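You operate a simulated robot arm through the tools that you are given. There is no shell and no other tool.

You are at the controls of a simulated two-armed robot. One attempt, no reset.

## Task
Turn the three bulbs from the shelf above the test board into it, close the cover and switch on.
Fine: each bulb into the socket of its size; the main switch goes on last; all three must light.

It is judged by the outcome, as a careful person would: the job done as asked, and still so three seconds after it is handed in. It fails if anything else is knocked over, pushed out of place, dropped, spilled or broken. A push-on lid holds only when it is set on centred and level and pressed home; a screw cap is set on level and turned clockwise until tight.

## Robot
Two 7-joint arms with two-finger parallel grippers on one trunk, on a base that drives. Base frame: it is fixed to the floor where the robot stands at the start and does not move with it; the origin is under the middle of the robot, x ahead of it, y to its left, z up; the surface under the hand at the start is at about z = 0.844. Units: m, degrees, N and s.
The left shoulder is at the start at [0.062, 0.197, 1.254], the right one opposite. With the tool pointing down near the work surface each hand reaches from about 0.1 to 0.68 m from the robot's upright axis, wherever it stands, measured 20 degrees to its own side. Places, roughly: clear cover of the test board [0.7, -0.1, 1]; main switch [0.4, -0.2, 0.9]; sa [0.6, 0.1, 0.9]; sb [0.5, 0, 0.9]; sc [0.5, -0.1, 0.9]; white socket [0.5, 0, 0.9]. Payload 1.57 kg a hand.
The tool frame of a hand sits at the grasp point between the pads (the TCP): z along the fingers, y along the line on which they close. The tips reach 0.03 m beyond it. Largest opening 0.11 m; finger width 0.024, thickness 0.012; the body of the gripper, 0.048 by 0.112 m, starts 0.078 m behind the TCP.
Orientation is told as [roll, pitch, yaw] about the base's x, y, z axes, in that order, counted from this pose: with the fingers straight down and closing along the base's y, the tool's x points along the base's -x, its y along +y and its z along -z.

## Interface
- The arms move only by the tool arm_command. It takes "left_deltas", "right_deltas" or both (then of equal length, played together; a hand with none holds still); each is text: rows parted by semicolons, each of 7 numbers parted by spaces: the turn, a rotation vector about the tool's x, y, z in units of 5 degrees (1.0 is 5 degrees), then the shift along the tool's x, y, z in units of 50 mm (1.0 is 50 mm), then the closure, from 0 (fully open) to 1 (shut). In form: wx wy wz tx ty tz claw; .... A call has 1 to 20 rows; each row shifts and turns the commanded pose from where the row before left it, along the tool's axes as they then stand. A call with a number of a shift or a turn outside -1 to 1 is refused whole. A row lasts 0.2 s, in which the tool goes at most 0.05 m and 8.6 degrees; a call with a longer step from one row to the next is refused whole, and so is a gripper value outside its range. Where a pose cannot be reached the arm comes as near as it can. A force on the tool above 90 N (or 10 N above the force at the start of the call, whichever is more), or a blocked arm, ends the call early, and 0.2 s more pass. Each finger travels about 0.072 m/s and halts on what it meets, pressing with about 26 N; the grip force reading is that of the motor and also rises with nothing between the fingers. The clock runs only during rows and for 0.2 s after the last one: add rows that do not move to give the fingers time. It gives the time, the measured TCP pose, the force on the tool (base axes), the opening and the grip force at its end, in the units of the frame above (readings bear some noise), with the torque about the TCP (base axes, N m) and any sound that the robot's microphone picked up.
- Cameras (640 x 400 px; columns grow to the right, rows downward): "scene" is now at [0.0987, -0.0018, 1.8259]; the picture's right is [-0.01, -1.00, -0.00], its down [-0.86, 0.01, -0.51] and it looks along [0.51, -0.00, -0.86] (base axes); focal length 255 px, centre (320, 200). "left" rides on the left gripper at [0.07, -0.016, -0.141] in its tool frame; the picture's right is [0.23, 0.97, 0.00], its down [-0.85, 0.20, -0.48] and it looks along [-0.47, 0.11, 0.88] (tool axes); focal length 222 px, centre (320, 200). "right" rides on the right gripper at [0.07, 0.016, -0.141] in its tool frame; the picture's right is [-0.23, 0.97, 0.00], its down [-0.85, -0.20, -0.48] and it looks along [-0.47, -0.11, 0.88] (tool axes); focal length 222 px, centre (320, 200). There is no depth. A picture from a camera that has moved, and an enlarged one, comes with that camera's place and axes in the base frame and with its lens.
- snapshot(camera): a new picture of that camera. The clock stands still meanwhile.
- slide_trunk(by): slides the trunk up (or, below 0, down) by that many m; the arms and the scene camera ride with it, the base frame stays. It gives what a move gives, with no picture.
- roll_base(legs): drives the robot by 1 to 6 legs, each [ahead, left, turn to the left] in m, m and degrees, along the robot's own axes; the way and the turn of a leg run together, so that a leg with both is an arc; at most 1.5 m and 180 degrees a leg. The arms and the cameras ride along, it lands a little off, and it stops where it bumps. It gives what a move gives.
- aim_head(pan, tilt): turns the head with the scene camera to pan (to the left, within 86 degrees either way) and tilt (down, from -29 to 69), counted from straight ahead of the robot. It gives what a move gives.
- close_up(camera, box): a new picture of the part [left, top, right, bottom] of that camera's present view, enlarged. The clock stands still meanwhile.
- close_job(): hands the job in; it is judged then, once.

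Places have to be worked out from the pictures, the camera data and where the tool is seen. Open the grippers and draw the arms clear of the work before you hand the job in, unless the task says otherwise.

The tools are called after "Request:" as name(argument=value, ...) on one line, values as JSON. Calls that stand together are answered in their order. arm_command: Moves the arms, as the interface text tells. Its arguments: {"type":"object","properties":{"left_deltas":{"type":"string"},"right_deltas":{"type":"string"}},"required":[]} The other tools are called the same way: slide_trunk (by) slides the trunk up or down; roll_base (legs) drives the base; aim_head (pan, tilt) turns the head that bears the scene camera; snapshot (camera) takes a picture; close_up (camera, box) takes an enlarged picture of a part of a camera's view; close_job () hands the job in.

At the start:

```text
time: 0.0
left_position: [0.4379, 0.1031, 1.4034]
left_ee_rot: [0.0, 0.1, -0.1]
left_contact_force: [0.2, 0.3, -0.3]
left_moment: [-0.01, 0.02, 0.0]
left_width: 0.1097
left_gripper_force: 0.1
right_position: [0.3722, -0.2524, 1.3885]
right_ee_rot: [0.0, 0.1, 0.0]
right_contact_force: [0.4, 0.9, -0.2]
right_moment: [-0.01, 0.0, 0.02]
right_width: 0.1101
right_gripper_force: 0.0
trunk travel left (down, up): [-0.85, 0.14]
robot x, y, heading: [-0.0004, -0.0006, 0.0]
head pan, tilt: [-0.6, 59.3]
```

scene: 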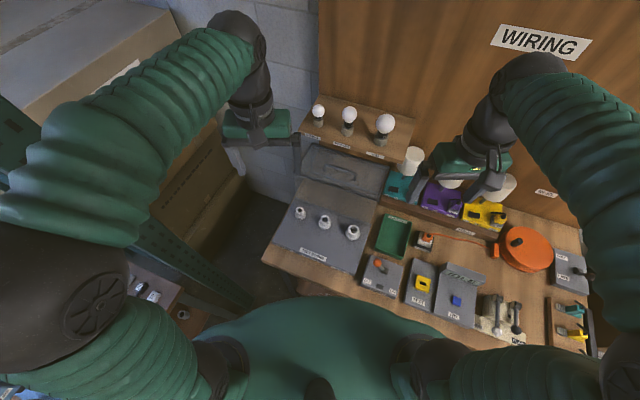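
right: 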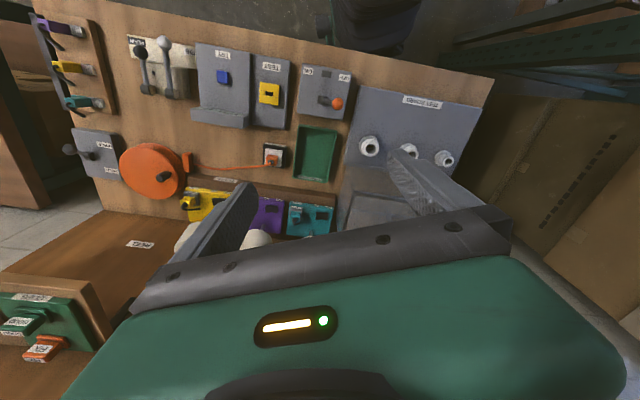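
left: 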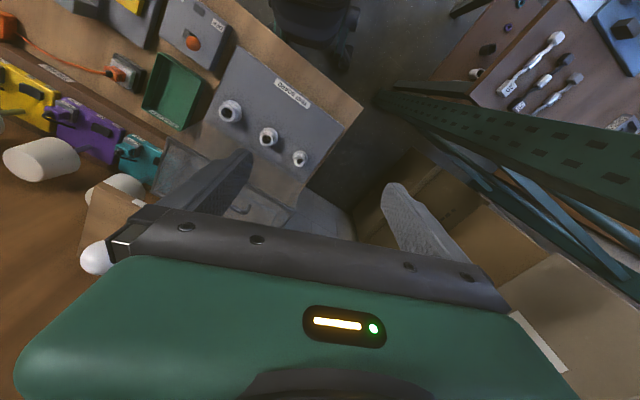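

I start by looking closely at the scene: the shelf with three bulbs, the board with three sockets and the switch region.

Request:
close_up(camera="scene", box=[260, 80, 440, 200])

Request:
close_up(camera="scene", box=[260, 170, 440, 300])

Request:
close_up(camera="scene", box=[340, 220, 500, 330])

```text
3.33 times, centred on (350, 140) of scene
camera zoom: at [0.0987, -0.0018, 1.8259], right [-0.01, -1.0, 0.0], down [-0.86, 0.01, -0.51], along [0.51, 0.0, -0.86], focal length 850 px, centre (220, 400)
```

zoom: 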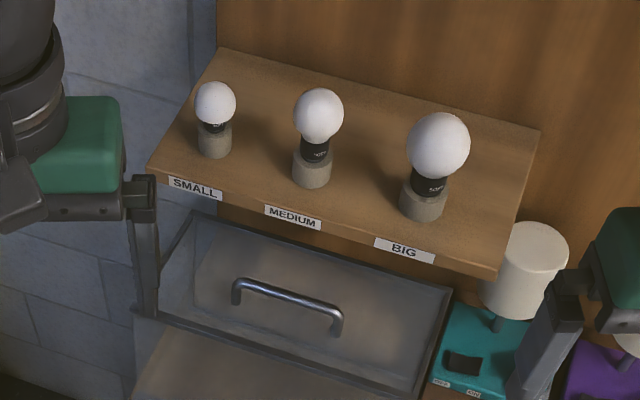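

```text
3.08 times, centred on (350, 235) of scene
camera zoom: at [0.0987, -0.0018, 1.8259], right [-0.01, -1.0, 0.0], down [-0.86, 0.01, -0.51], along [0.51, 0.0, -0.86], focal length 785 px, centre (228, 92)
```

zoom: 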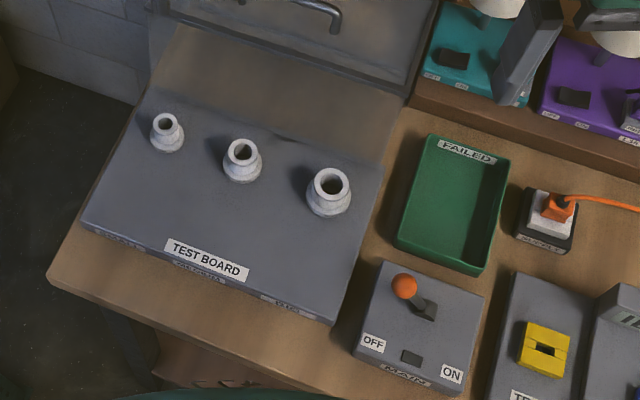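

```text
3.64 times, centred on (420, 275) of scene
camera zoom: at [0.0987, -0.0018, 1.8259], right [-0.01, -1.0, 0.0], down [-0.86, 0.01, -0.51], along [0.51, 0.0, -0.86], focal length 927 px, centre (-44, -73)
```

zoom: 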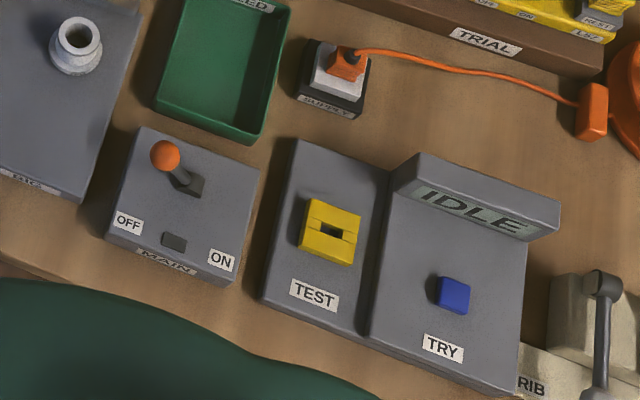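

The shelf holds small, medium and big bulbs; the sockets increase in size from left to right. I check the robot's base and the table edge for driving clearance, and look at the main switch area.

Request:
close_up(camera="left", box=[180, 0, 420, 150])

Request:
close_up(camera="right", box=[240, 0, 500, 160])

Request:
close_up(camera="left", box=[0, 60, 320, 280])

Request:
close_up(camera="right", box=[60, 20, 380, 240])

```text
2.67 times, centred on (300, 75) of left
camera zoom: at [0.3696, 0.0876, 1.5441], right [-0.23, 0.97, 0.0], down [0.86, 0.2, 0.48], along [0.47, 0.11, -0.88], focal length 592 px, centre (373, 533)
```

zoom: 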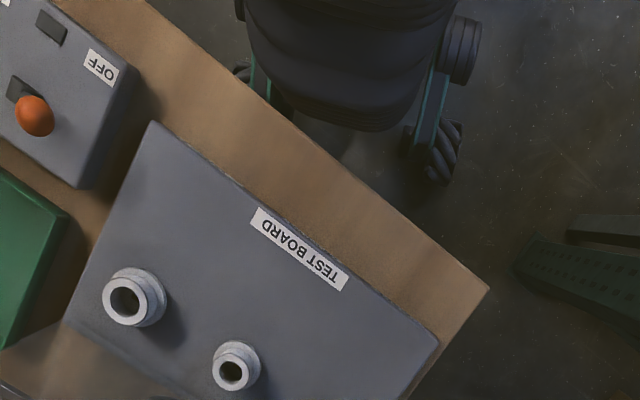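

```text
2.46 times, centred on (370, 80) of right
camera zoom: at [0.3039, -0.2364, 1.5295], right [0.23, 0.97, 0.0], down [0.86, -0.2, 0.48], along [0.47, -0.11, -0.88], focal length 547 px, centre (197, 495)
```

zoom: 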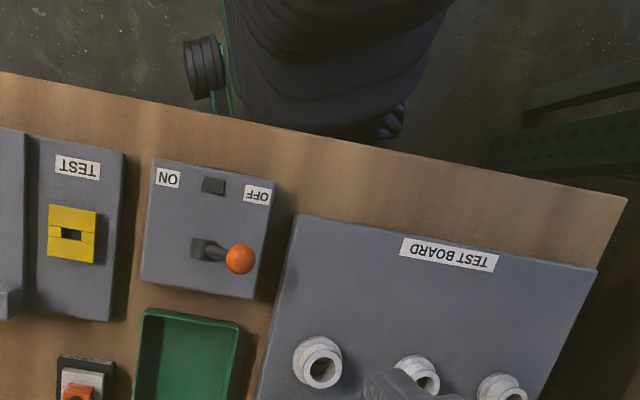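

```text
1.82 times, centred on (160, 170) of left
camera zoom: at [0.3696, 0.0876, 1.5441], right [-0.23, 0.97, 0.0], down [0.86, 0.2, 0.48], along [0.47, 0.11, -0.88], focal length 404 px, centre (611, 254)
```

zoom: 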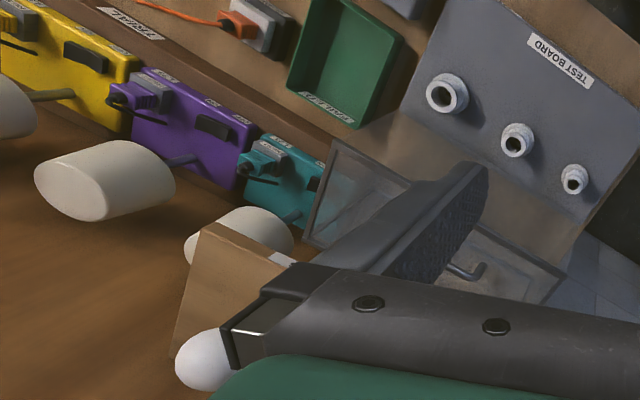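

```text
1.82 times, centred on (220, 130) of right
camera zoom: at [0.3039, -0.2364, 1.5295], right [0.23, 0.97, 0.0], down [0.86, -0.2, 0.48], along [0.47, -0.11, -0.88], focal length 404 px, centre (502, 327)
```

zoom: 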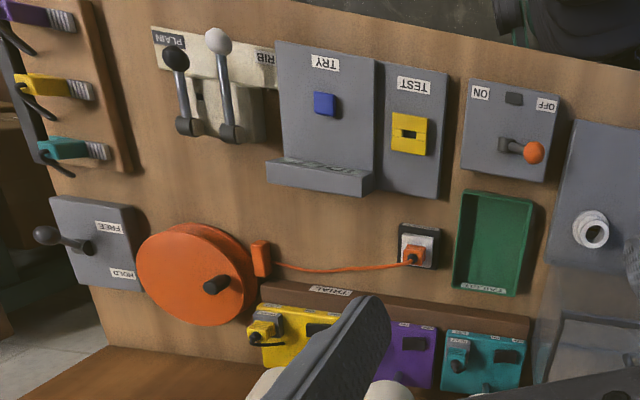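

I need to know whether I can drive closer to the table, so I look around with the head first: down and to the left and right.

Request:
aim_head(pan=40, tilt=55)

Request:
snapshot(camera="scene")

Request:
aim_head(pan=-30, tilt=45)

Request:
snapshot(camera="scene")

```text
time: 1.1
left_position: [0.4378, 0.1033, 1.4025]
left_ee_rot: [-0.1, 0.0, 0.0]
left_contact_force: [0.2, -0.3, 0.2]
left_moment: [0.01, -0.01, 0.0]
left_width: 0.1099
left_gripper_force: 0.1
right_position: [0.3733, -0.2521, 1.3885]
right_ee_rot: [-0.1, -0.1, -0.1]
right_contact_force: [1.1, -0.4, -0.3]
right_moment: [0.0, 0.05, 0.02]
right_width: 0.1099
right_gripper_force: 0.1
trunk travel left (down, up): [-0.85, 0.14]
robot x, y, heading: [-0.0005, 0.0009, -0.0]
head pan, tilt: [40.0, 55.0]
```

```text
taken
camera scene: at [0.0865, 0.0453, 1.8312], right [0.64, -0.77, 0.0], down [-0.63, -0.53, -0.57], along [0.44, 0.37, -0.82], focal length 255 px, centre (320, 200)
```

scene: 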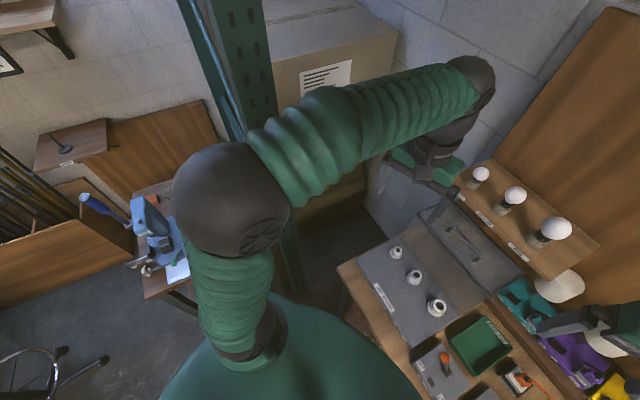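

```text
time: 2.5
left_position: [0.4389, 0.1034, 1.4028]
left_ee_rot: [0.0, -0.1, 0.0]
left_contact_force: [-0.5, -0.8, -0.8]
left_moment: [0.0, -0.01, -0.02]
left_width: 0.11
left_gripper_force: 0.0
right_position: [0.3727, -0.252, 1.3884]
right_ee_rot: [0.0, 0.0, 0.0]
right_contact_force: [-0.5, 0.3, -0.3]
right_moment: [-0.03, 0.0, -0.01]
right_width: 0.11
right_gripper_force: 0.0
trunk travel left (down, up): [-0.85, 0.14]
robot x, y, heading: [-0.0004, 0.0006, 0.0]
head pan, tilt: [-30.0, 45.0]
```

```text
taken
camera scene: at [0.1018, -0.0418, 1.8446], right [-0.5, -0.87, 0.0], down [-0.61, 0.35, -0.71], along [0.61, -0.35, -0.71], focal length 255 px, centre (320, 200)
```

scene: 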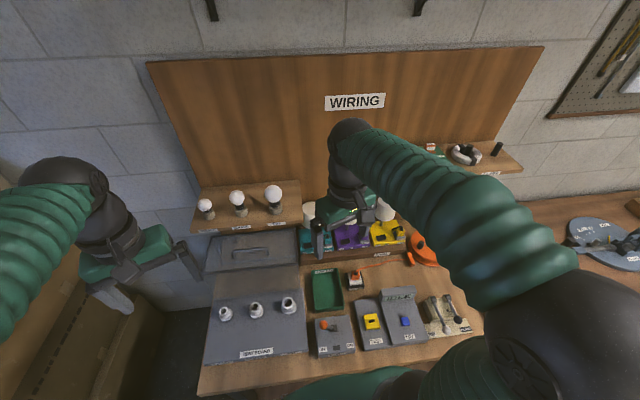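

The bench seems to stand on legs with open space below; I'll look under it with the left hand's camera before driving. First move the left hand out to the left side.

Request:
arm_command(left_deltas="0 0 0 0.5 0.8 0 0;0 0 0 0.5 0.8 0 0;0 0 0 0.5 0.8 0 0;0 0 0 0.5 0.8 0 0;0 0 0 0.5 0.8 0 0;0 0 0 0.5 0.8 0 0;0 0 0 0.5 0.8 0 0;0 0 0 0.5 0.8 0 0;0 -1 0 0 0 0.9 0;0 -1 0 0.08 0 0.9 0;0 -1 0 0.16 0 0.88 0;0 -1 0 0.23 0 0.86 0;0 -1 0 0.3 0 0.84 0;0 -1 0 0.38 0 0.8 0;0 -1 0 0.45 0 0.78 0;0 -1 0 0.5 0 0.74 0;0 -1 0 0.55 0 0.7 0")

Request:
snapshot(camera="left")

```text
time: 6.1
left_position: [0.2426, 0.4367, 0.9977]
left_ee_rot: [0.1, -45.1, -0.2]
left_contact_force: [-0.3, 1.0, 0.8]
left_moment: [0.0, 0.01, -0.01]
left_width: 0.1099
left_gripper_force: 0.1
left hand out of reach, approached as far as the arm can: row 14
right_position: [0.3743, -0.2519, 1.3896]
right_ee_rot: [0.0, 0.1, 0.1]
right_contact_force: [0.4, 0.0, -0.2]
right_moment: [-0.04, -0.01, -0.01]
right_width: 0.1098
right_gripper_force: 0.1
trunk travel left (down, up): [-0.85, 0.14]
robot x, y, heading: [-0.0014, 0.0026, -0.0]
head pan, tilt: [-30.0, 45.0]
```

```text
taken
camera left: at [0.0943, 0.421, 1.0486], right [-0.16, 0.97, -0.16], down [0.27, 0.2, 0.94], along [0.95, 0.11, -0.29], focal length 222 px, centre (320, 200)
```

left: 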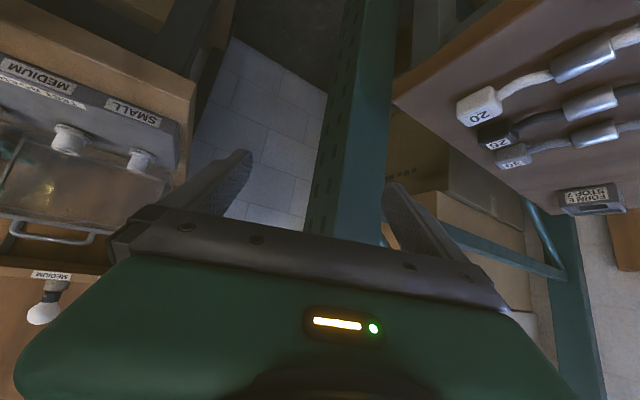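

The view is upside down; table edge with MEDIUM/SMALL labels appears upper left, but I'm still too high to see beneath. I'll pull the hand back a bit and lower the trunk 0.3 m to look under the bench.

Request:
arm_command(left_deltas="0 0 0 0.42 -0.4 -0.42 0;0 0 0 0.42 -0.4 -0.42 0")

Request:
slide_trunk(by=-0.3)

Request:
snapshot(camera="left")

```text
time: 6.7
left_position: [0.2179, 0.4172, 0.9944]
left_ee_rot: [-0.1, -44.8, 0.1]
left_contact_force: [0.4, -1.6, -0.4]
left_moment: [-0.01, 0.02, -0.03]
left_width: 0.1102
left_gripper_force: 0.1
left hand out of reach, approached as far as the arm can: row 1, 2
right_position: [0.3744, -0.2522, 1.3883]
right_ee_rot: [-0.1, 0.1, 0.0]
right_contact_force: [-0.1, -0.7, 1.0]
right_moment: [0.0, 0.01, 0.05]
right_width: 0.1098
right_gripper_force: 0.0
trunk travel left (down, up): [-0.85, 0.14]
robot x, y, heading: [0.0056, -0.0024, -0.2]
head pan, tilt: [-30.0, 45.0]
```

```text
time: 9.7
left_position: [0.2165, 0.4179, 0.6951]
left_ee_rot: [-0.3, -44.8, 0.2]
left_contact_force: [-0.5, 0.0, 0.1]
left_moment: [-0.01, 0.0, 0.0]
left_width: 0.1099
left_gripper_force: 0.1
right_position: [0.3716, -0.2509, 1.0891]
right_ee_rot: [0.0, 0.0, 0.0]
right_contact_force: [0.0, -0.9, 0.1]
right_moment: [-0.04, 0.03, 0.04]
right_width: 0.1101
right_gripper_force: 0.0
trunk travel left (down, up): [-0.55, 0.44]
robot x, y, heading: [0.0008, -0.0, 0.1]
head pan, tilt: [-30.0, 45.0]
```

```text
taken
camera left: at [0.0676, 0.4024, 0.7461], right [-0.16, 0.97, -0.16], down [0.27, 0.2, 0.94], along [0.95, 0.11, -0.29], focal length 222 px, centre (320, 200)
```

left: 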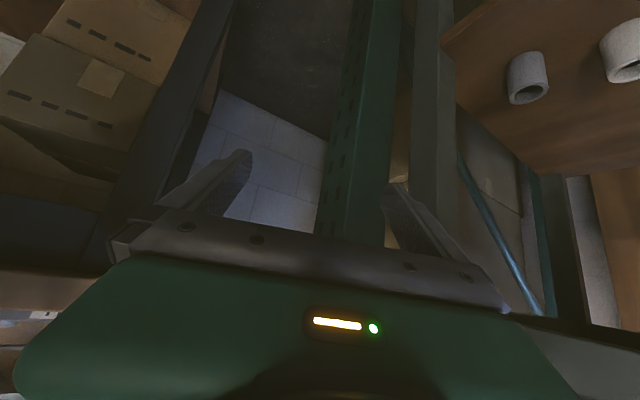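

There are cardboard boxes under the bench. I zoom in to judge how far back they stand.

Request:
close_up(camera="left", box=[0, 0, 260, 200])

Request:
arm_command(left_deltas="1 0 0 0 0 0 0;1 0 0 0 0 0 0;1 0 0 0 0 0 0;1 0 0 0 0 0 0;1 0 0 0 0 0 0;1 0 0 0 0 0 0")

Request:
snapshot(camera="left")

```text
2.00 times, centred on (130, 100) of left
camera zoom: at [0.0676, 0.4024, 0.7461], right [-0.16, 0.97, -0.16], down [0.27, 0.2, 0.94], along [0.95, 0.11, -0.29], focal length 444 px, centre (700, 400)
```

zoom: 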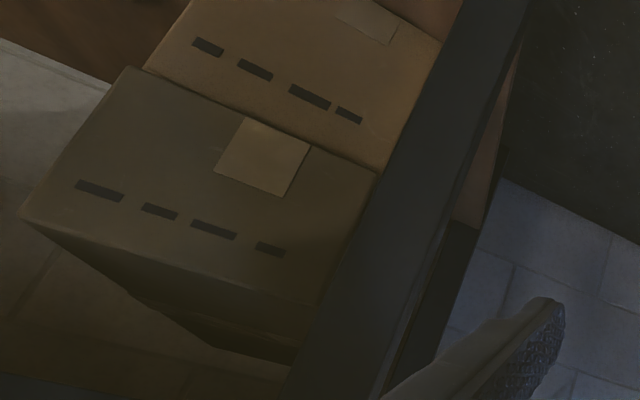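

```text
time: 11.1
left_position: [0.2156, 0.4188, 0.6965]
left_ee_rot: [-30.2, -44.8, 0.2]
left_contact_force: [0.5, -0.4, 0.8]
left_moment: [0.01, 0.01, -0.02]
left_width: 0.1098
left_gripper_force: 0.1
right_position: [0.3707, -0.2511, 1.0889]
right_ee_rot: [-0.1, -0.1, 0.1]
right_contact_force: [0.3, 0.2, 0.1]
right_moment: [0.01, 0.0, -0.01]
right_width: 0.1098
right_gripper_force: 0.0
trunk travel left (down, up): [-0.55, 0.44]
robot x, y, heading: [-0.003, 0.0024, -0.1]
head pan, tilt: [-30.0, 45.0]
```

```text
taken
camera left: at [0.0747, 0.4759, 0.7384], right [0.18, 0.84, -0.51], down [0.38, 0.41, 0.82], along [0.9, -0.35, -0.25], focal length 222 px, centre (320, 200)
```

left: 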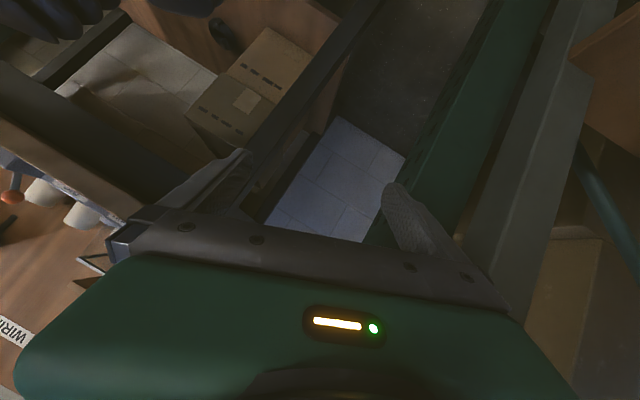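

Request:
close_up(camera="left", box=[0, 0, 340, 200])

```text
1.88 times, centred on (170, 100) of left
camera zoom: at [0.0747, 0.4759, 0.7384], right [0.18, 0.84, -0.51], down [0.38, 0.41, 0.82], along [0.9, -0.35, -0.25], focal length 418 px, centre (602, 388)
```

zoom: 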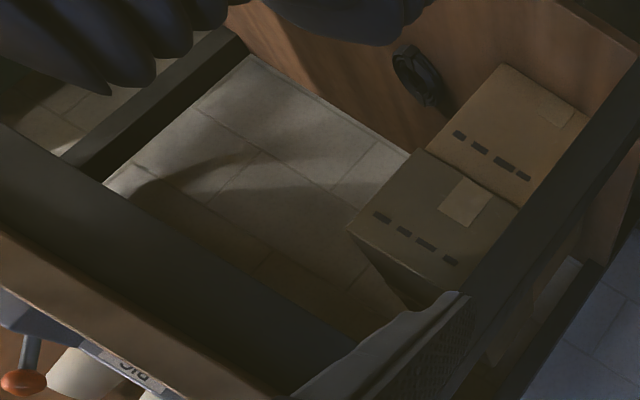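

Below the bench is a low shelf with boxes reaching almost to the front legs, so I can't drive far under it. I'll bring the left hand back up and test how far it actually reaches at shelf height with the trunk raised.

Request:
arm_command(left_deltas="-1 0 0 0 0 0 0;-1 0 0 0 0 0 0;-1 0 0 0 0 0 0;-1 0 0 0 0 0 0;-1 0 0 0 0 0 0;-1 0 0 0 0 0 0")

Request:
slide_trunk(by=0.44)

Request:
aim_head(pan=-10, tilt=52)

Request:
snapshot(camera="scene")

```text
time: 12.5
left_position: [0.2153, 0.4179, 0.6948]
left_ee_rot: [0.0, -44.7, 0.1]
left_contact_force: [0.2, 0.0, 0.1]
left_moment: [0.0, 0.01, 0.0]
left_width: 0.1101
left_gripper_force: 0.2
right_position: [0.371, -0.2518, 1.0891]
right_ee_rot: [0.0, 0.1, 0.0]
right_contact_force: [-0.3, -0.1, 0.2]
right_moment: [0.01, -0.03, 0.02]
right_width: 0.1101
right_gripper_force: 0.0
trunk travel left (down, up): [-0.55, 0.44]
robot x, y, heading: [0.003, 0.002, -0.1]
head pan, tilt: [-30.0, 45.0]
```

```text
refused: 0.44 is not a number from -0.4 to 0.4
```

```text
time: 13.3
left_position: [0.2152, 0.4176, 0.6951]
left_ee_rot: [-0.1, -44.7, 0.2]
left_contact_force: [0.3, -0.3, 0.3]
left_moment: [0.01, 0.0, 0.01]
left_width: 0.1099
left_gripper_force: 0.0
right_position: [0.3717, -0.2507, 1.0884]
right_ee_rot: [0.0, -0.1, 0.1]
right_contact_force: [-0.9, 0.4, 0.3]
right_moment: [0.01, 0.03, 0.02]
right_width: 0.1101
right_gripper_force: 0.0
trunk travel left (down, up): [-0.55, 0.44]
robot x, y, heading: [0.0022, 0.0027, 0.1]
head pan, tilt: [-10.0, 52.0]
```

```text
taken
camera scene: at [0.1046, -0.0121, 1.5351], right [-0.17, -0.98, 0.0], down [-0.78, 0.14, -0.61], along [0.61, -0.11, -0.79], focal length 255 px, centre (320, 200)
```

scene: 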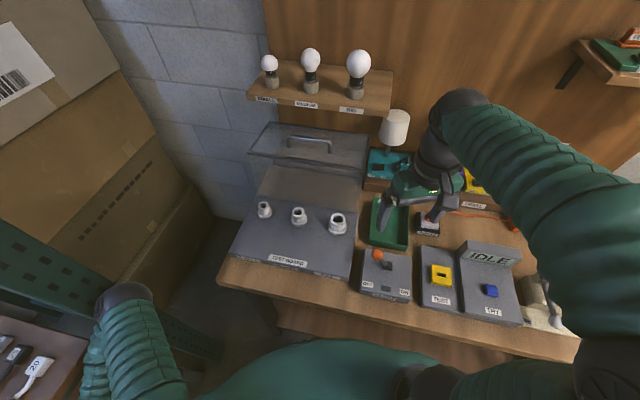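

This lower viewpoint gives a second line of sight for triangulation. I zoom in on bulbs, cover and sockets.

Request:
close_up(camera="scene", box=[240, 40, 420, 160])

Request:
close_up(camera="scene", box=[220, 110, 400, 230])

Request:
close_up(camera="scene", box=[220, 190, 400, 310])

```text
3.33 times, centred on (330, 100) of scene
camera zoom: at [0.1046, -0.0121, 1.5351], right [-0.17, -0.98, 0.0], down [-0.78, 0.14, -0.61], along [0.61, -0.11, -0.79], focal length 850 px, centre (287, 533)
```

zoom: 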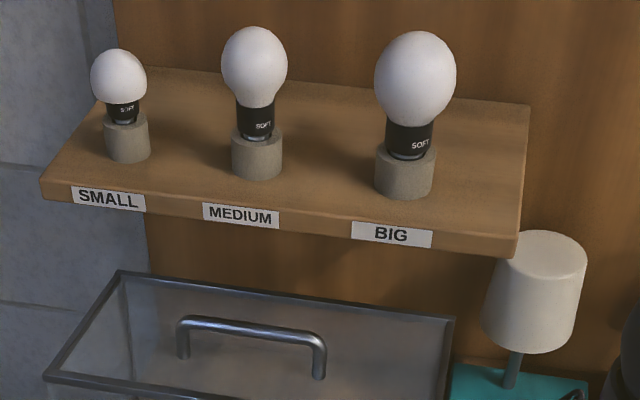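

```text
3.33 times, centred on (310, 170) of scene
camera zoom: at [0.1046, -0.0121, 1.5351], right [-0.17, -0.98, 0.0], down [-0.78, 0.14, -0.61], along [0.61, -0.11, -0.79], focal length 850 px, centre (353, 300)
```

zoom: 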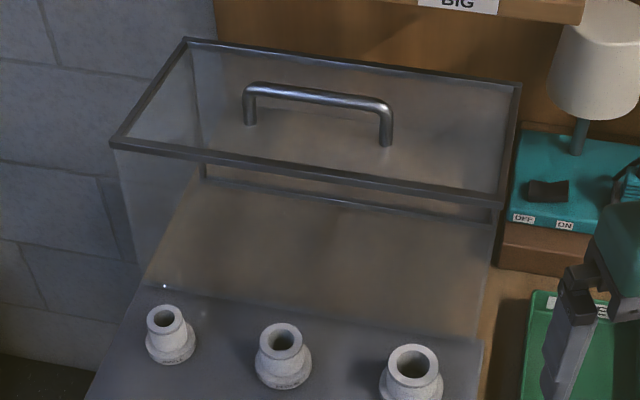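

```text
3.33 times, centred on (310, 250) of scene
camera zoom: at [0.1046, -0.0121, 1.5351], right [-0.17, -0.98, 0.0], down [-0.78, 0.14, -0.61], along [0.61, -0.11, -0.79], focal length 850 px, centre (353, 33)
```

zoom: 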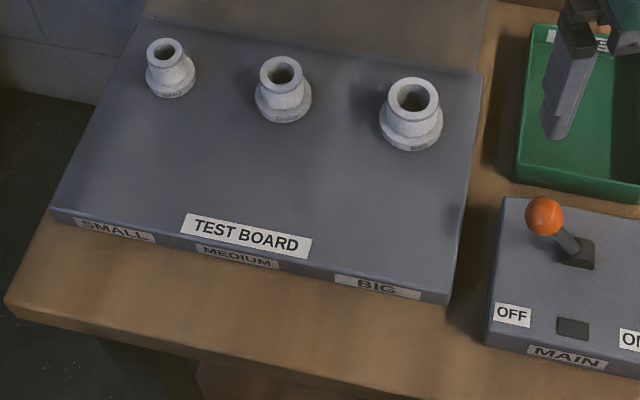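

Triangulating: bulbs at about (0.802,-0.004,1.235), (0.766,-0.104,1.25), (0.722,-0.216,1.25); the cover is a clear box with its handle near (0.64,-0.08,1.10). I raise the trunk fully and bring the left hand upright to test its reach.

Request:
slide_trunk(by=0.4)

Request:
slide_trunk(by=0.04)

Request:
arm_command(left_deltas="0 1 0 -0.5 0 -0.5 0;0 1 0 -0.5 0 -0.5 0;0 1 0 -0.5 0 -0.5 0;0 1 0 -0.4 0 -0.5 0;0 1 0 -0.4 0 -0.5 0;0 1 0 -0.3 0 -0.5 0;0 1 0 -0.2 0 -0.5 0;0 1 0 -0.1 0 -0.5 0;0 1 0 0 0 -0.5 0")

```text
time: 17.1
left_position: [0.2159, 0.4182, 1.0941]
left_ee_rot: [-0.2, -44.8, 0.2]
left_contact_force: [-1.0, 0.6, 0.3]
left_moment: [0.03, -0.02, 0.0]
left_width: 0.1098
left_gripper_force: 0.0
right_position: [0.3715, -0.2525, 1.4889]
right_ee_rot: [0.0, 0.0, 0.0]
right_contact_force: [0.4, 0.0, 0.6]
right_moment: [0.01, 0.02, -0.02]
right_width: 0.1101
right_gripper_force: 0.1
trunk travel left (down, up): [-0.95, 0.04]
robot x, y, heading: [-0.001, -0.0004, -0.2]
head pan, tilt: [-10.0, 52.0]
```

```text
time: 18.0
left_position: [0.2163, 0.4181, 1.1335]
left_ee_rot: [-0.2, -44.8, 0.2]
left_contact_force: [-1.2, 0.6, 0.1]
left_moment: [-0.02, 0.01, -0.02]
left_width: 0.1101
left_gripper_force: 0.0
right_position: [0.3725, -0.25, 1.5282]
right_ee_rot: [0.0, 0.0, 0.1]
right_contact_force: [-1.0, -0.1, -0.4]
right_moment: [0.01, 0.02, -0.02]
right_width: 0.1099
right_gripper_force: 0.0
trunk travel left (down, up): [-0.99, 0.0]
robot x, y, heading: [0.0027, 0.0012, 0.1]
head pan, tilt: [-10.0, 52.0]
```

```text
time: 20.0
left_position: [0.2487, 0.4347, 1.405]
left_ee_rot: [0.1, 0.4, 0.1]
left_contact_force: [-0.8, -0.2, 0.0]
left_moment: [0.0, 0.02, 0.01]
left_width: 0.1099
left_gripper_force: 0.1
left hand out of reach, approached as far as the arm can: row 2, 3
right_position: [0.3718, -0.2533, 1.5281]
right_ee_rot: [0.0, 0.0, 0.1]
right_contact_force: [0.1, 0.6, 0.0]
right_moment: [-0.01, -0.02, -0.03]
right_width: 0.1099
right_gripper_force: 0.0
trunk travel left (down, up): [-0.99, 0.0]
robot x, y, heading: [-0.0002, 0.0001, 0.0]
head pan, tilt: [-10.0, 52.0]
```

Now test reach: move the left hand to about (0.45,0.15,1.45) and then straight ahead toward x=0.77, well above the bulbs.

Request:
arm_command(left_deltas="0 0 0 -0.5 -0.71 -0.11 0;0 0 0 -0.5 -0.71 -0.11 0;0 0 0 -0.5 -0.71 -0.11 0;0 0 0 -0.5 -0.71 -0.11 0;0 0 0 -0.5 -0.71 -0.11 0;0 0 0 -0.5 -0.71 -0.11 0;0 0 0 -0.5 -0.71 -0.11 0;0 0 0 -0.5 -0.71 -0.11 0;0 0 0 -0.8 0 0 0;0 0 0 -0.8 0 0 0;0 0 0 -0.8 0 0 0;0 0 0 -0.8 0 0 0;0 0 0 -0.8 0 0 0;0 0 0 -0.8 0 0 0;0 0 0 -0.8 0 0 0;0 0 0 -0.8 0 0 0")

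```text
time: 23.4
left_position: [0.6568, 0.1486, 1.4278]
left_ee_rot: [-0.1, 0.3, 0.1]
left_contact_force: [-0.4, 0.3, 0.2]
left_moment: [-0.01, -0.03, -0.02]
left_width: 0.1102
left_gripper_force: 0.1
left hand out of reach, approached as far as the arm can: row 14, 15, 16
right_position: [0.3718, -0.2536, 1.5285]
right_ee_rot: [0.0, 0.1, 0.1]
right_contact_force: [0.5, 0.6, -1.3]
right_moment: [-0.02, 0.01, 0.0]
right_width: 0.11
right_gripper_force: 0.0
trunk travel left (down, up): [-0.99, 0.0]
robot x, y, heading: [-0.0002, -0.0022, 0.2]
head pan, tilt: [-10.0, 52.0]
```

Vertical-tool reach is about 0.64 m from the shoulder. Turning the robot about 45° to the right brings the left shoulder ~8 cm nearer the shelf without driving under the bench, putting all bulbs in reach of the left arm. I retract the left hand first, then turn.

Request:
arm_command(left_deltas="0 0 0 0.9 0 0 0;0 0 0 0.9 0 0 0;0 0 0 0.9 0 0 0;0 0 0 0.9 0 0 0;0 0 0 0.9 0 0 0;0 0 0 0.9 0 0 0;0 0 0 0.9 0 0 0;0 0 0 0.9 0 0 0")

Request:
roll_base(legs=[[0, 0, -22], [0, 0, -23]])

Request:
aim_head(pan=25, tilt=55)

Request:
snapshot(camera="scene")

```text
time: 25.2
left_position: [0.4179, 0.1425, 1.4645]
left_ee_rot: [-0.3, 0.3, 0.1]
left_contact_force: [0.5, 1.3, 0.5]
left_moment: [-0.05, -0.02, 0.0]
left_width: 0.1102
left_gripper_force: 0.1
left hand out of reach, approached as far as the arm can: row 1, 2, 3, 4
right_position: [0.3705, -0.2466, 1.5296]
right_ee_rot: [-0.2, 0.0, 0.0]
right_contact_force: [0.6, 0.1, -0.4]
right_moment: [-0.01, -0.02, 0.06]
right_width: 0.1101
right_gripper_force: 0.1
trunk travel left (down, up): [-0.99, 0.0]
robot x, y, heading: [0.0001, -0.0017, 0.0]
head pan, tilt: [-10.0, 52.0]
```

```text
time: 27.9
left_position: [0.3964, -0.1994, 1.4626]
left_ee_rot: [-0.3, 0.3, -45.2]
left_contact_force: [0.1, 1.1, 0.1]
left_moment: [0.0, 0.0, -0.02]
left_width: 0.1102
left_gripper_force: 0.1
right_position: [0.0868, -0.4403, 1.5282]
right_ee_rot: [-0.2, 0.0, -45.2]
right_contact_force: [-0.2, 1.1, 0.0]
right_moment: [-0.02, 0.03, 0.01]
right_width: 0.1101
right_gripper_force: 0.1
trunk travel left (down, up): [-0.99, 0.0]
robot x, y, heading: [-0.0004, 0.001, -45.3]
head pan, tilt: [-10.0, 52.0]
```

```text
time: 28.9
left_position: [0.394, -0.2003, 1.4642]
left_ee_rot: [-0.1, 0.3, -45.1]
left_contact_force: [0.6, 0.2, -0.3]
left_moment: [0.01, 0.01, 0.0]
left_width: 0.1098
left_gripper_force: 0.0
right_position: [0.0847, -0.4412, 1.5284]
right_ee_rot: [0.0, 0.0, -45.1]
right_contact_force: [0.0, -0.3, -0.6]
right_moment: [-0.01, 0.03, -0.01]
right_width: 0.1102
right_gripper_force: 0.0
trunk travel left (down, up): [-0.99, 0.0]
robot x, y, heading: [0.0021, 0.0001, -45.3]
head pan, tilt: [25.0, 55.0]
```

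```text
taken
camera scene: at [0.0916, -0.0473, 1.9711], right [-0.35, -0.94, 0.0], down [-0.77, 0.28, -0.57], along [0.54, -0.2, -0.82], focal length 255 px, centre (320, 200)
```

scene: 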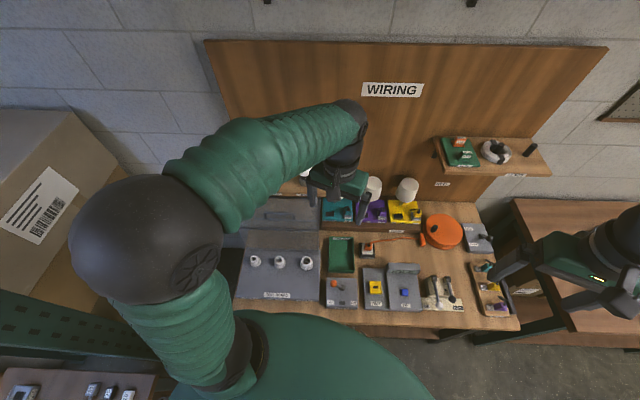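

The turn went cleanly (heading −45.3°). Now I rotate the left hand so it closes along the bulb row (yaw ≈ −20°) and bring it to a standoff about 10 cm in front of the big bulb, above it, to check with the wrist camera.

Request:
arm_command(left_deltas="0 0 -1 0 0 0 0.2;0 0 -1 0 0 0 0.2;0 0 -1 0 0 0 0.2;0 0 -1 0 0 0 0.2;0 0 -1 0 0 0 0.2;0 0 0 -0.711 0.326 0.447 0.2;0 0 0 -0.711 0.326 0.447 0.2;0 0 0 -0.711 0.326 0.447 0.2;0 0 0 -0.711 0.326 0.447 0.2;0 0 0 -0.711 0.326 0.447 0.2;0 0 0 -0.711 0.326 0.447 0.2;0 0 0 0 0 0 0.2")

Request:
snapshot(camera="left")

Request:
snapshot(camera="scene")

```text
time: 31.6
left_position: [0.6256, -0.1805, 1.3273]
left_ee_rot: [0.1, 0.2, -20.2]
left_contact_force: [-0.6, -0.6, -0.5]
left_moment: [0.0, 0.0, 0.02]
left_width: 0.088
left_gripper_force: 0.1
right_position: [0.0841, -0.439, 1.5289]
right_ee_rot: [-0.1, 0.0, -45.1]
right_contact_force: [0.7, 0.3, -0.3]
right_moment: [0.0, -0.01, 0.01]
right_width: 0.1099
right_gripper_force: 0.1
trunk travel left (down, up): [-0.99, 0.0]
robot x, y, heading: [-0.0023, -0.0, -44.9]
head pan, tilt: [25.0, 55.0]
```

```text
taken
camera left: at [0.5564, -0.1707, 1.4687], right [0.12, 0.99, 0.0], down [0.87, -0.11, 0.47], along [0.47, -0.06, -0.88], focal length 222 px, centre (320, 200)
```

left: 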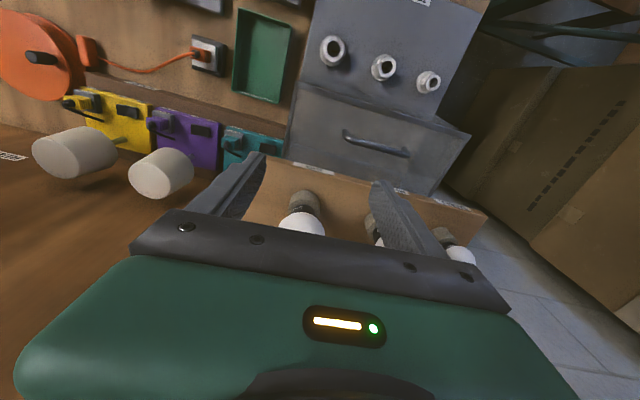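

```text
taken
camera scene: at [0.0929, -0.0474, 1.9711], right [-0.35, -0.94, 0.0], down [-0.77, 0.28, -0.57], along [0.54, -0.2, -0.82], focal length 255 px, centre (320, 200)
```

scene: 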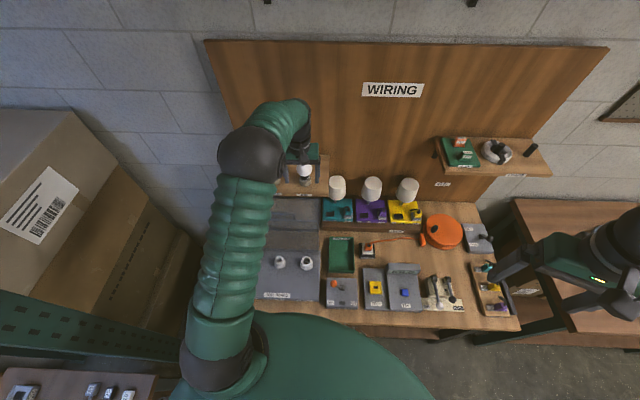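

The big bulb appears between the fingers (upside-down view). I zoom in to refine its position.

Request:
close_up(camera="left", box=[220, 140, 500, 300])

Request:
close_up(camera="scene", box=[230, 120, 430, 250])

```text
2.29 times, centred on (360, 220) of left
camera zoom: at [0.5564, -0.1707, 1.4687], right [0.12, 0.99, 0.0], down [0.87, -0.11, 0.47], along [0.47, -0.06, -0.88], focal length 508 px, centre (229, 154)
```

zoom: 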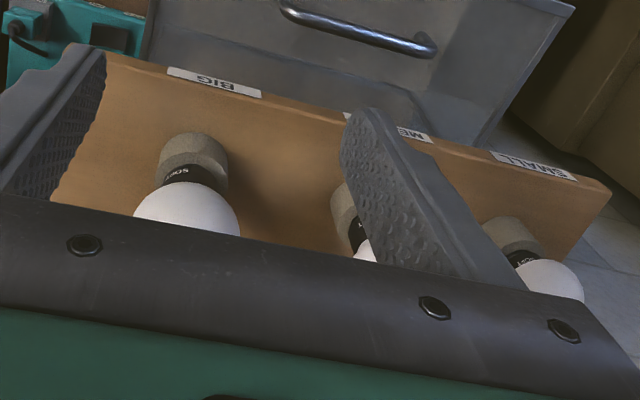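

```text
3.08 times, centred on (330, 185) of scene
camera zoom: at [0.0929, -0.0474, 1.9711], right [-0.35, -0.94, 0.0], down [-0.77, 0.28, -0.57], along [0.54, -0.2, -0.82], focal length 785 px, centre (289, 246)
```

zoom: 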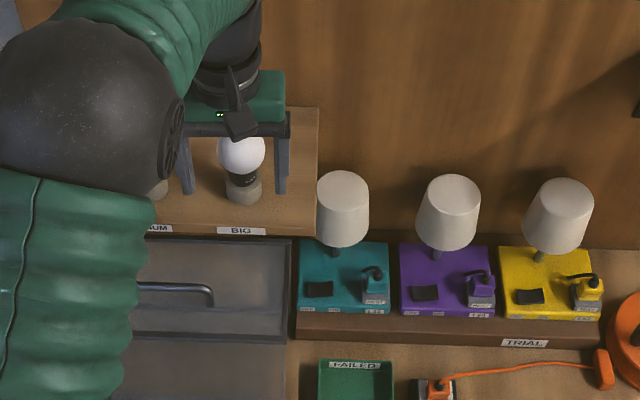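

Both views agree the big bulb is near (0.720,−0.215,1.25), directly ahead of the hand. I lower to globe height and advance around it with fingers open.

Request:
arm_command(left_deltas="0 0 0 0 0 0.5 0.2;0 0 0 0 0 0.5 0.2;0 0 0 0 0 0.5 0.2;0 0 0 -0.4 0 0 0.2;0 0 0 -0.4 0 0 0.2;0 0 0 -0.4 0 0 0.2;0 0 0 -0.4 0 0 0.2;0 0 0 -0.4 0 0 0.2;0 0 0 0 0 0 0.2")

Request:
snapshot(camera="left")

Request:
close_up(camera="scene", box=[230, 120, 400, 220])

```text
time: 33.5
left_position: [0.7228, -0.2162, 1.2508]
left_ee_rot: [-0.1, 0.4, -20.1]
left_contact_force: [0.4, 0.7, -0.1]
left_moment: [-0.01, -0.01, -0.02]
left_width: 0.088
left_gripper_force: 0.1
right_position: [0.0835, -0.4411, 1.5287]
right_ee_rot: [0.0, 0.0, -45.2]
right_contact_force: [0.5, 0.4, 0.4]
right_moment: [-0.02, -0.02, 0.01]
right_width: 0.1098
right_gripper_force: 0.0
trunk travel left (down, up): [-0.99, 0.0]
robot x, y, heading: [0.0003, 0.0017, -45.6]
head pan, tilt: [25.0, 55.0]
```

```text
taken
camera left: at [0.6532, -0.2066, 1.3928], right [0.12, 0.99, 0.0], down [0.87, -0.11, 0.47], along [0.47, -0.06, -0.88], focal length 222 px, centre (320, 200)
```

left: 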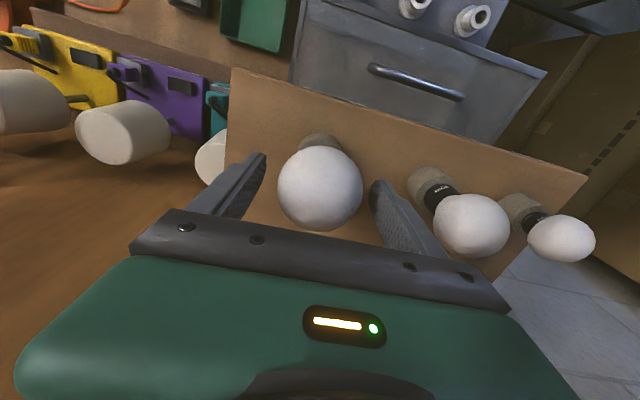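

```text
3.76 times, centred on (315, 170) of scene
camera zoom: at [0.0931, -0.049, 1.971], right [-0.35, -0.94, 0.0], down [-0.77, 0.28, -0.57], along [0.54, -0.2, -0.82], focal length 960 px, centre (339, 313)
```

zoom: 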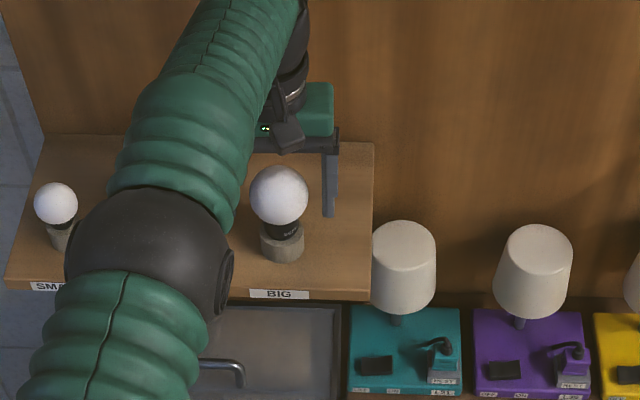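

The globe is centred between the fingers (globe centre at image (320,188), TCP at (319,193)). I close gently on it.

Request:
arm_command(left_deltas="0 0 0 0 0 0 0.46;0 0 0 0 0 0 0.48;0 0 0 0 0 0 0.5;0 0 0 0 0 0 0.5")

```text
time: 34.5
left_position: [0.7218, -0.2156, 1.2515]
left_ee_rot: [0.0, 0.3, -20.2]
left_contact_force: [0.3, -0.8, 1.7]
left_moment: [0.0, 0.02, -0.01]
left_width: 0.0566
left_gripper_force: 17.8
right_position: [0.0824, -0.4412, 1.529]
right_ee_rot: [-0.1, 0.0, -45.1]
right_contact_force: [0.0, -0.6, 0.3]
right_moment: [-0.03, -0.01, 0.01]
right_width: 0.1098
right_gripper_force: 0.1
trunk travel left (down, up): [-0.99, 0.0]
robot x, y, heading: [0.0, -0.0012, -45.2]
head pan, tilt: [25.0, 55.0]
```

Gripped at 57 mm with 17.8 N. Lift straight up 4 cm in small steps and check.

Request:
arm_command(left_deltas="0 0 0 0 0 -0.2 0.5;0 0 0 0 0 -0.2 0.5;0 0 0 0 0 -0.2 0.5;0 0 0 0 0 -0.2 0.5;0 0 0 0 0 -0.2 0.5")

Request:
close_up(camera="scene", box=[230, 110, 400, 220])

Request:
snapshot(camera="left")

```text
time: 35.8
left_position: [0.7212, -0.2169, 1.3031]
left_ee_rot: [0.0, 0.3, -20.0]
left_contact_force: [0.0, -0.2, -0.2]
left_moment: [0.03, 0.0, 0.03]
left_width: 0.057
left_gripper_force: 17.8
right_position: [0.0833, -0.4395, 1.5284]
right_ee_rot: [-0.1, 0.0, -45.2]
right_contact_force: [-0.2, 0.2, -0.2]
right_moment: [0.01, -0.01, 0.03]
right_width: 0.1101
right_gripper_force: 0.0
trunk travel left (down, up): [-0.99, 0.0]
robot x, y, heading: [0.0034, 0.0009, -45.4]
head pan, tilt: [25.0, 55.0]
```

```text
3.64 times, centred on (315, 165) of scene
camera zoom: at [0.0916, -0.0488, 1.9711], right [-0.35, -0.94, 0.0], down [-0.77, 0.28, -0.57], along [0.54, -0.2, -0.82], focal length 927 px, centre (338, 327)
```

zoom: 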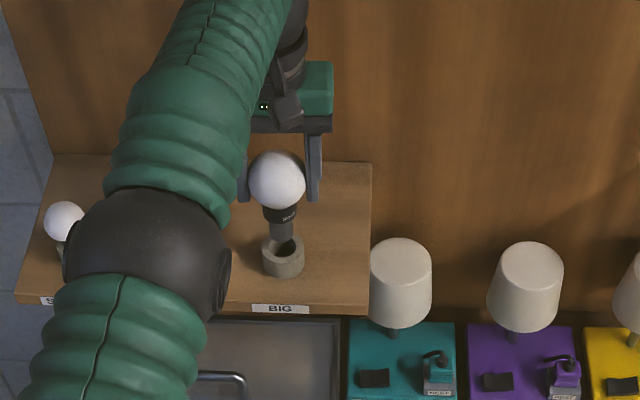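

```text
taken
camera left: at [0.6511, -0.2066, 1.4448], right [0.12, 0.99, 0.0], down [0.87, -0.11, 0.47], along [0.47, -0.06, -0.88], focal length 222 px, centre (320, 200)
```

left: 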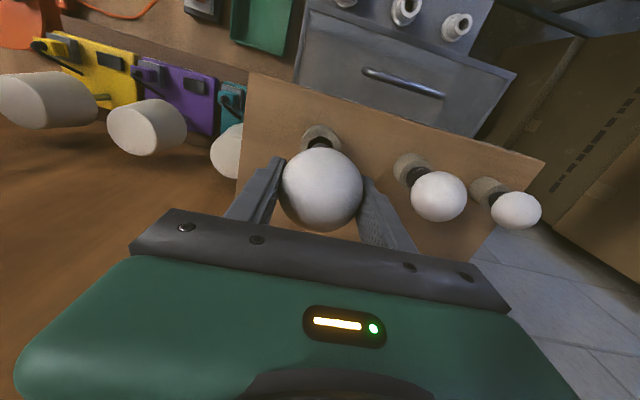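

The bulb is coming out of its holder. I lift a bit more while drawing back toward the robot only after it's clear; check the tip first.

Request:
arm_command(left_deltas="0 0 0 0 0 -0.25 0.5;0 0 0 0 0 -0.25 0.5;0 0 0 0 0 -0.25 0.5")

Request:
close_up(camera="scene", box=[270, 130, 350, 200])

```text
time: 36.5
left_position: [0.7178, -0.2147, 1.341]
left_ee_rot: [0.0, 0.3, -20.1]
left_contact_force: [0.2, -0.9, 0.1]
left_moment: [-0.02, -0.02, 0.03]
left_width: 0.0568
left_gripper_force: 17.7
right_position: [0.0829, -0.4402, 1.5277]
right_ee_rot: [0.0, 0.1, -45.2]
right_contact_force: [-0.2, 0.4, 0.9]
right_moment: [-0.01, -0.02, -0.02]
right_width: 0.1099
right_gripper_force: 0.0
trunk travel left (down, up): [-0.99, 0.0]
robot x, y, heading: [0.0008, -0.0011, -45.4]
head pan, tilt: [25.0, 55.0]
```

```text
5.71 times, centred on (310, 165) of scene
camera zoom: at [0.0914, -0.0486, 1.9711], right [-0.35, -0.94, 0.0], down [-0.77, 0.28, -0.57], along [0.54, -0.2, -0.82], focal length 1457 px, centre (377, 400)
```

zoom: 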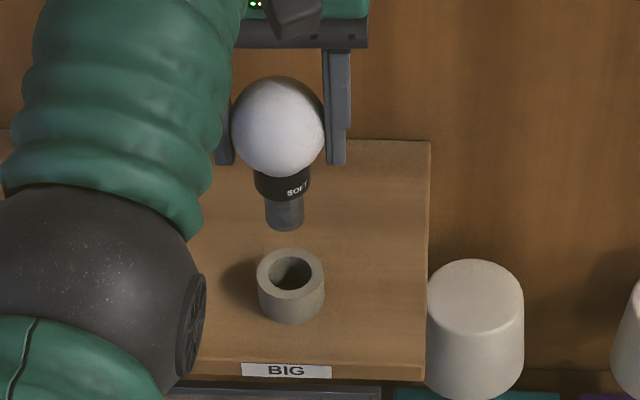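

The big bulb is free and hanging vertical, its tip about 78 mm below the TCP. I draw back 21.7 cm along the table depth direction to above the big socket (≈(0.514,−0.140), top z≈0.90), then lower to 1.12.

Request:
arm_command(left_deltas="0 0 0 0.62 0 0 0.5;0 0 0 0.62 0 0 0.5;0 0 0 0.62 0 0 0.5;0 0 0 0.62 0 0 0.5;0 0 0 0.62 0 0 0.5;0 0 0 0.62 0 0 0.5;0 0 0 0.62 0 0 0.5;0 0 0 0 0 0.55 0.5;0 0 0 0 0 0.55 0.5;0 0 0 0 0 0.55 0.5;0 0 0 0 0 0.55 0.5;0 0 0 0 0 0.55 0.5;0 0 0 0 0 0.55 0.5;0 0 0 0 0 0.55 0.5;0 0 0 0 0 0.55 0.5")

Request:
snapshot(camera="left")

Request:
snapshot(camera="scene")

```text
time: 39.8
left_position: [0.5142, -0.1401, 1.1221]
left_ee_rot: [-0.1, 0.3, -20.2]
left_contact_force: [0.3, -0.1, -1.0]
left_moment: [0.04, -0.01, -0.02]
left_width: 0.0571
left_gripper_force: 17.7
right_position: [0.0838, -0.4413, 1.5289]
right_ee_rot: [0.0, 0.1, -45.2]
right_contact_force: [0.5, 0.2, -0.2]
right_moment: [-0.02, 0.02, 0.0]
right_width: 0.1099
right_gripper_force: 0.0
trunk travel left (down, up): [-0.99, 0.0]
robot x, y, heading: [0.0005, 0.0008, -45.3]
head pan, tilt: [25.0, 55.0]
```

```text
taken
camera left: at [0.4446, -0.1306, 1.2632], right [0.12, 0.99, 0.0], down [0.87, -0.11, 0.47], along [0.47, -0.06, -0.88], focal length 222 px, centre (320, 200)
```

left: 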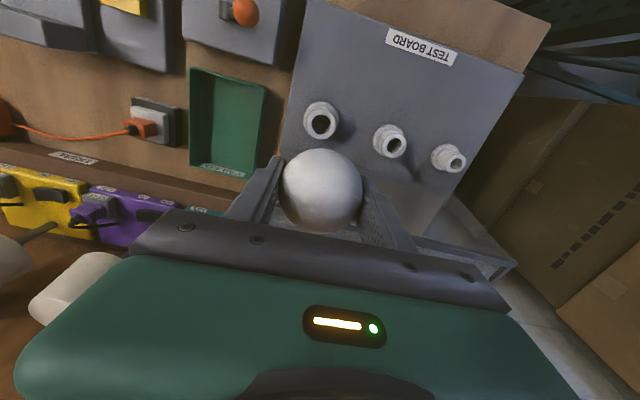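

```text
taken
camera scene: at [0.0916, -0.0488, 1.9711], right [-0.35, -0.94, 0.0], down [-0.77, 0.28, -0.57], along [0.54, -0.2, -0.82], focal length 255 px, centre (320, 200)
```

scene: 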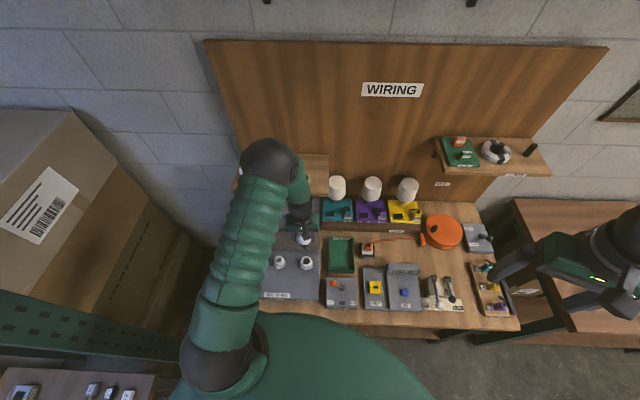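

Sockets are visible to the wrist camera below the bulb. I zoom in to locate the big socket precisely relative to the hand.

Request:
close_up(camera="left", box=[260, 70, 480, 210])

Request:
close_up(camera="scene", box=[250, 190, 350, 310])

```text
2.86 times, centred on (370, 140) of left
camera zoom: at [0.4446, -0.1306, 1.2632], right [0.12, 0.99, 0.0], down [0.87, -0.11, 0.47], along [0.47, -0.06, -0.88], focal length 635 px, centre (177, 371)
```

zoom: 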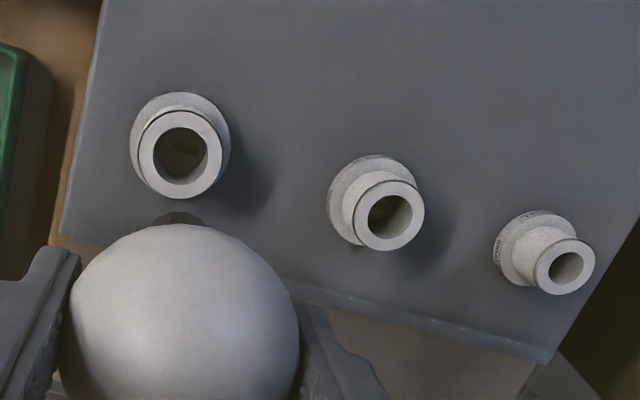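

```text
3.33 times, centred on (300, 250) of scene
camera zoom: at [0.0916, -0.0488, 1.9711], right [-0.35, -0.94, 0.0], down [-0.77, 0.28, -0.57], along [0.54, -0.2, -0.82], focal length 850 px, centre (387, 33)
```

zoom: 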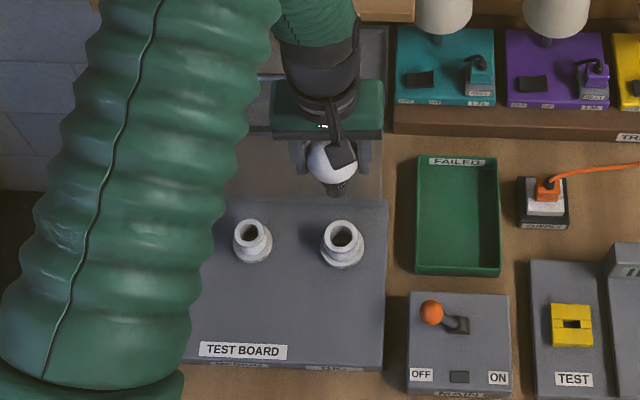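

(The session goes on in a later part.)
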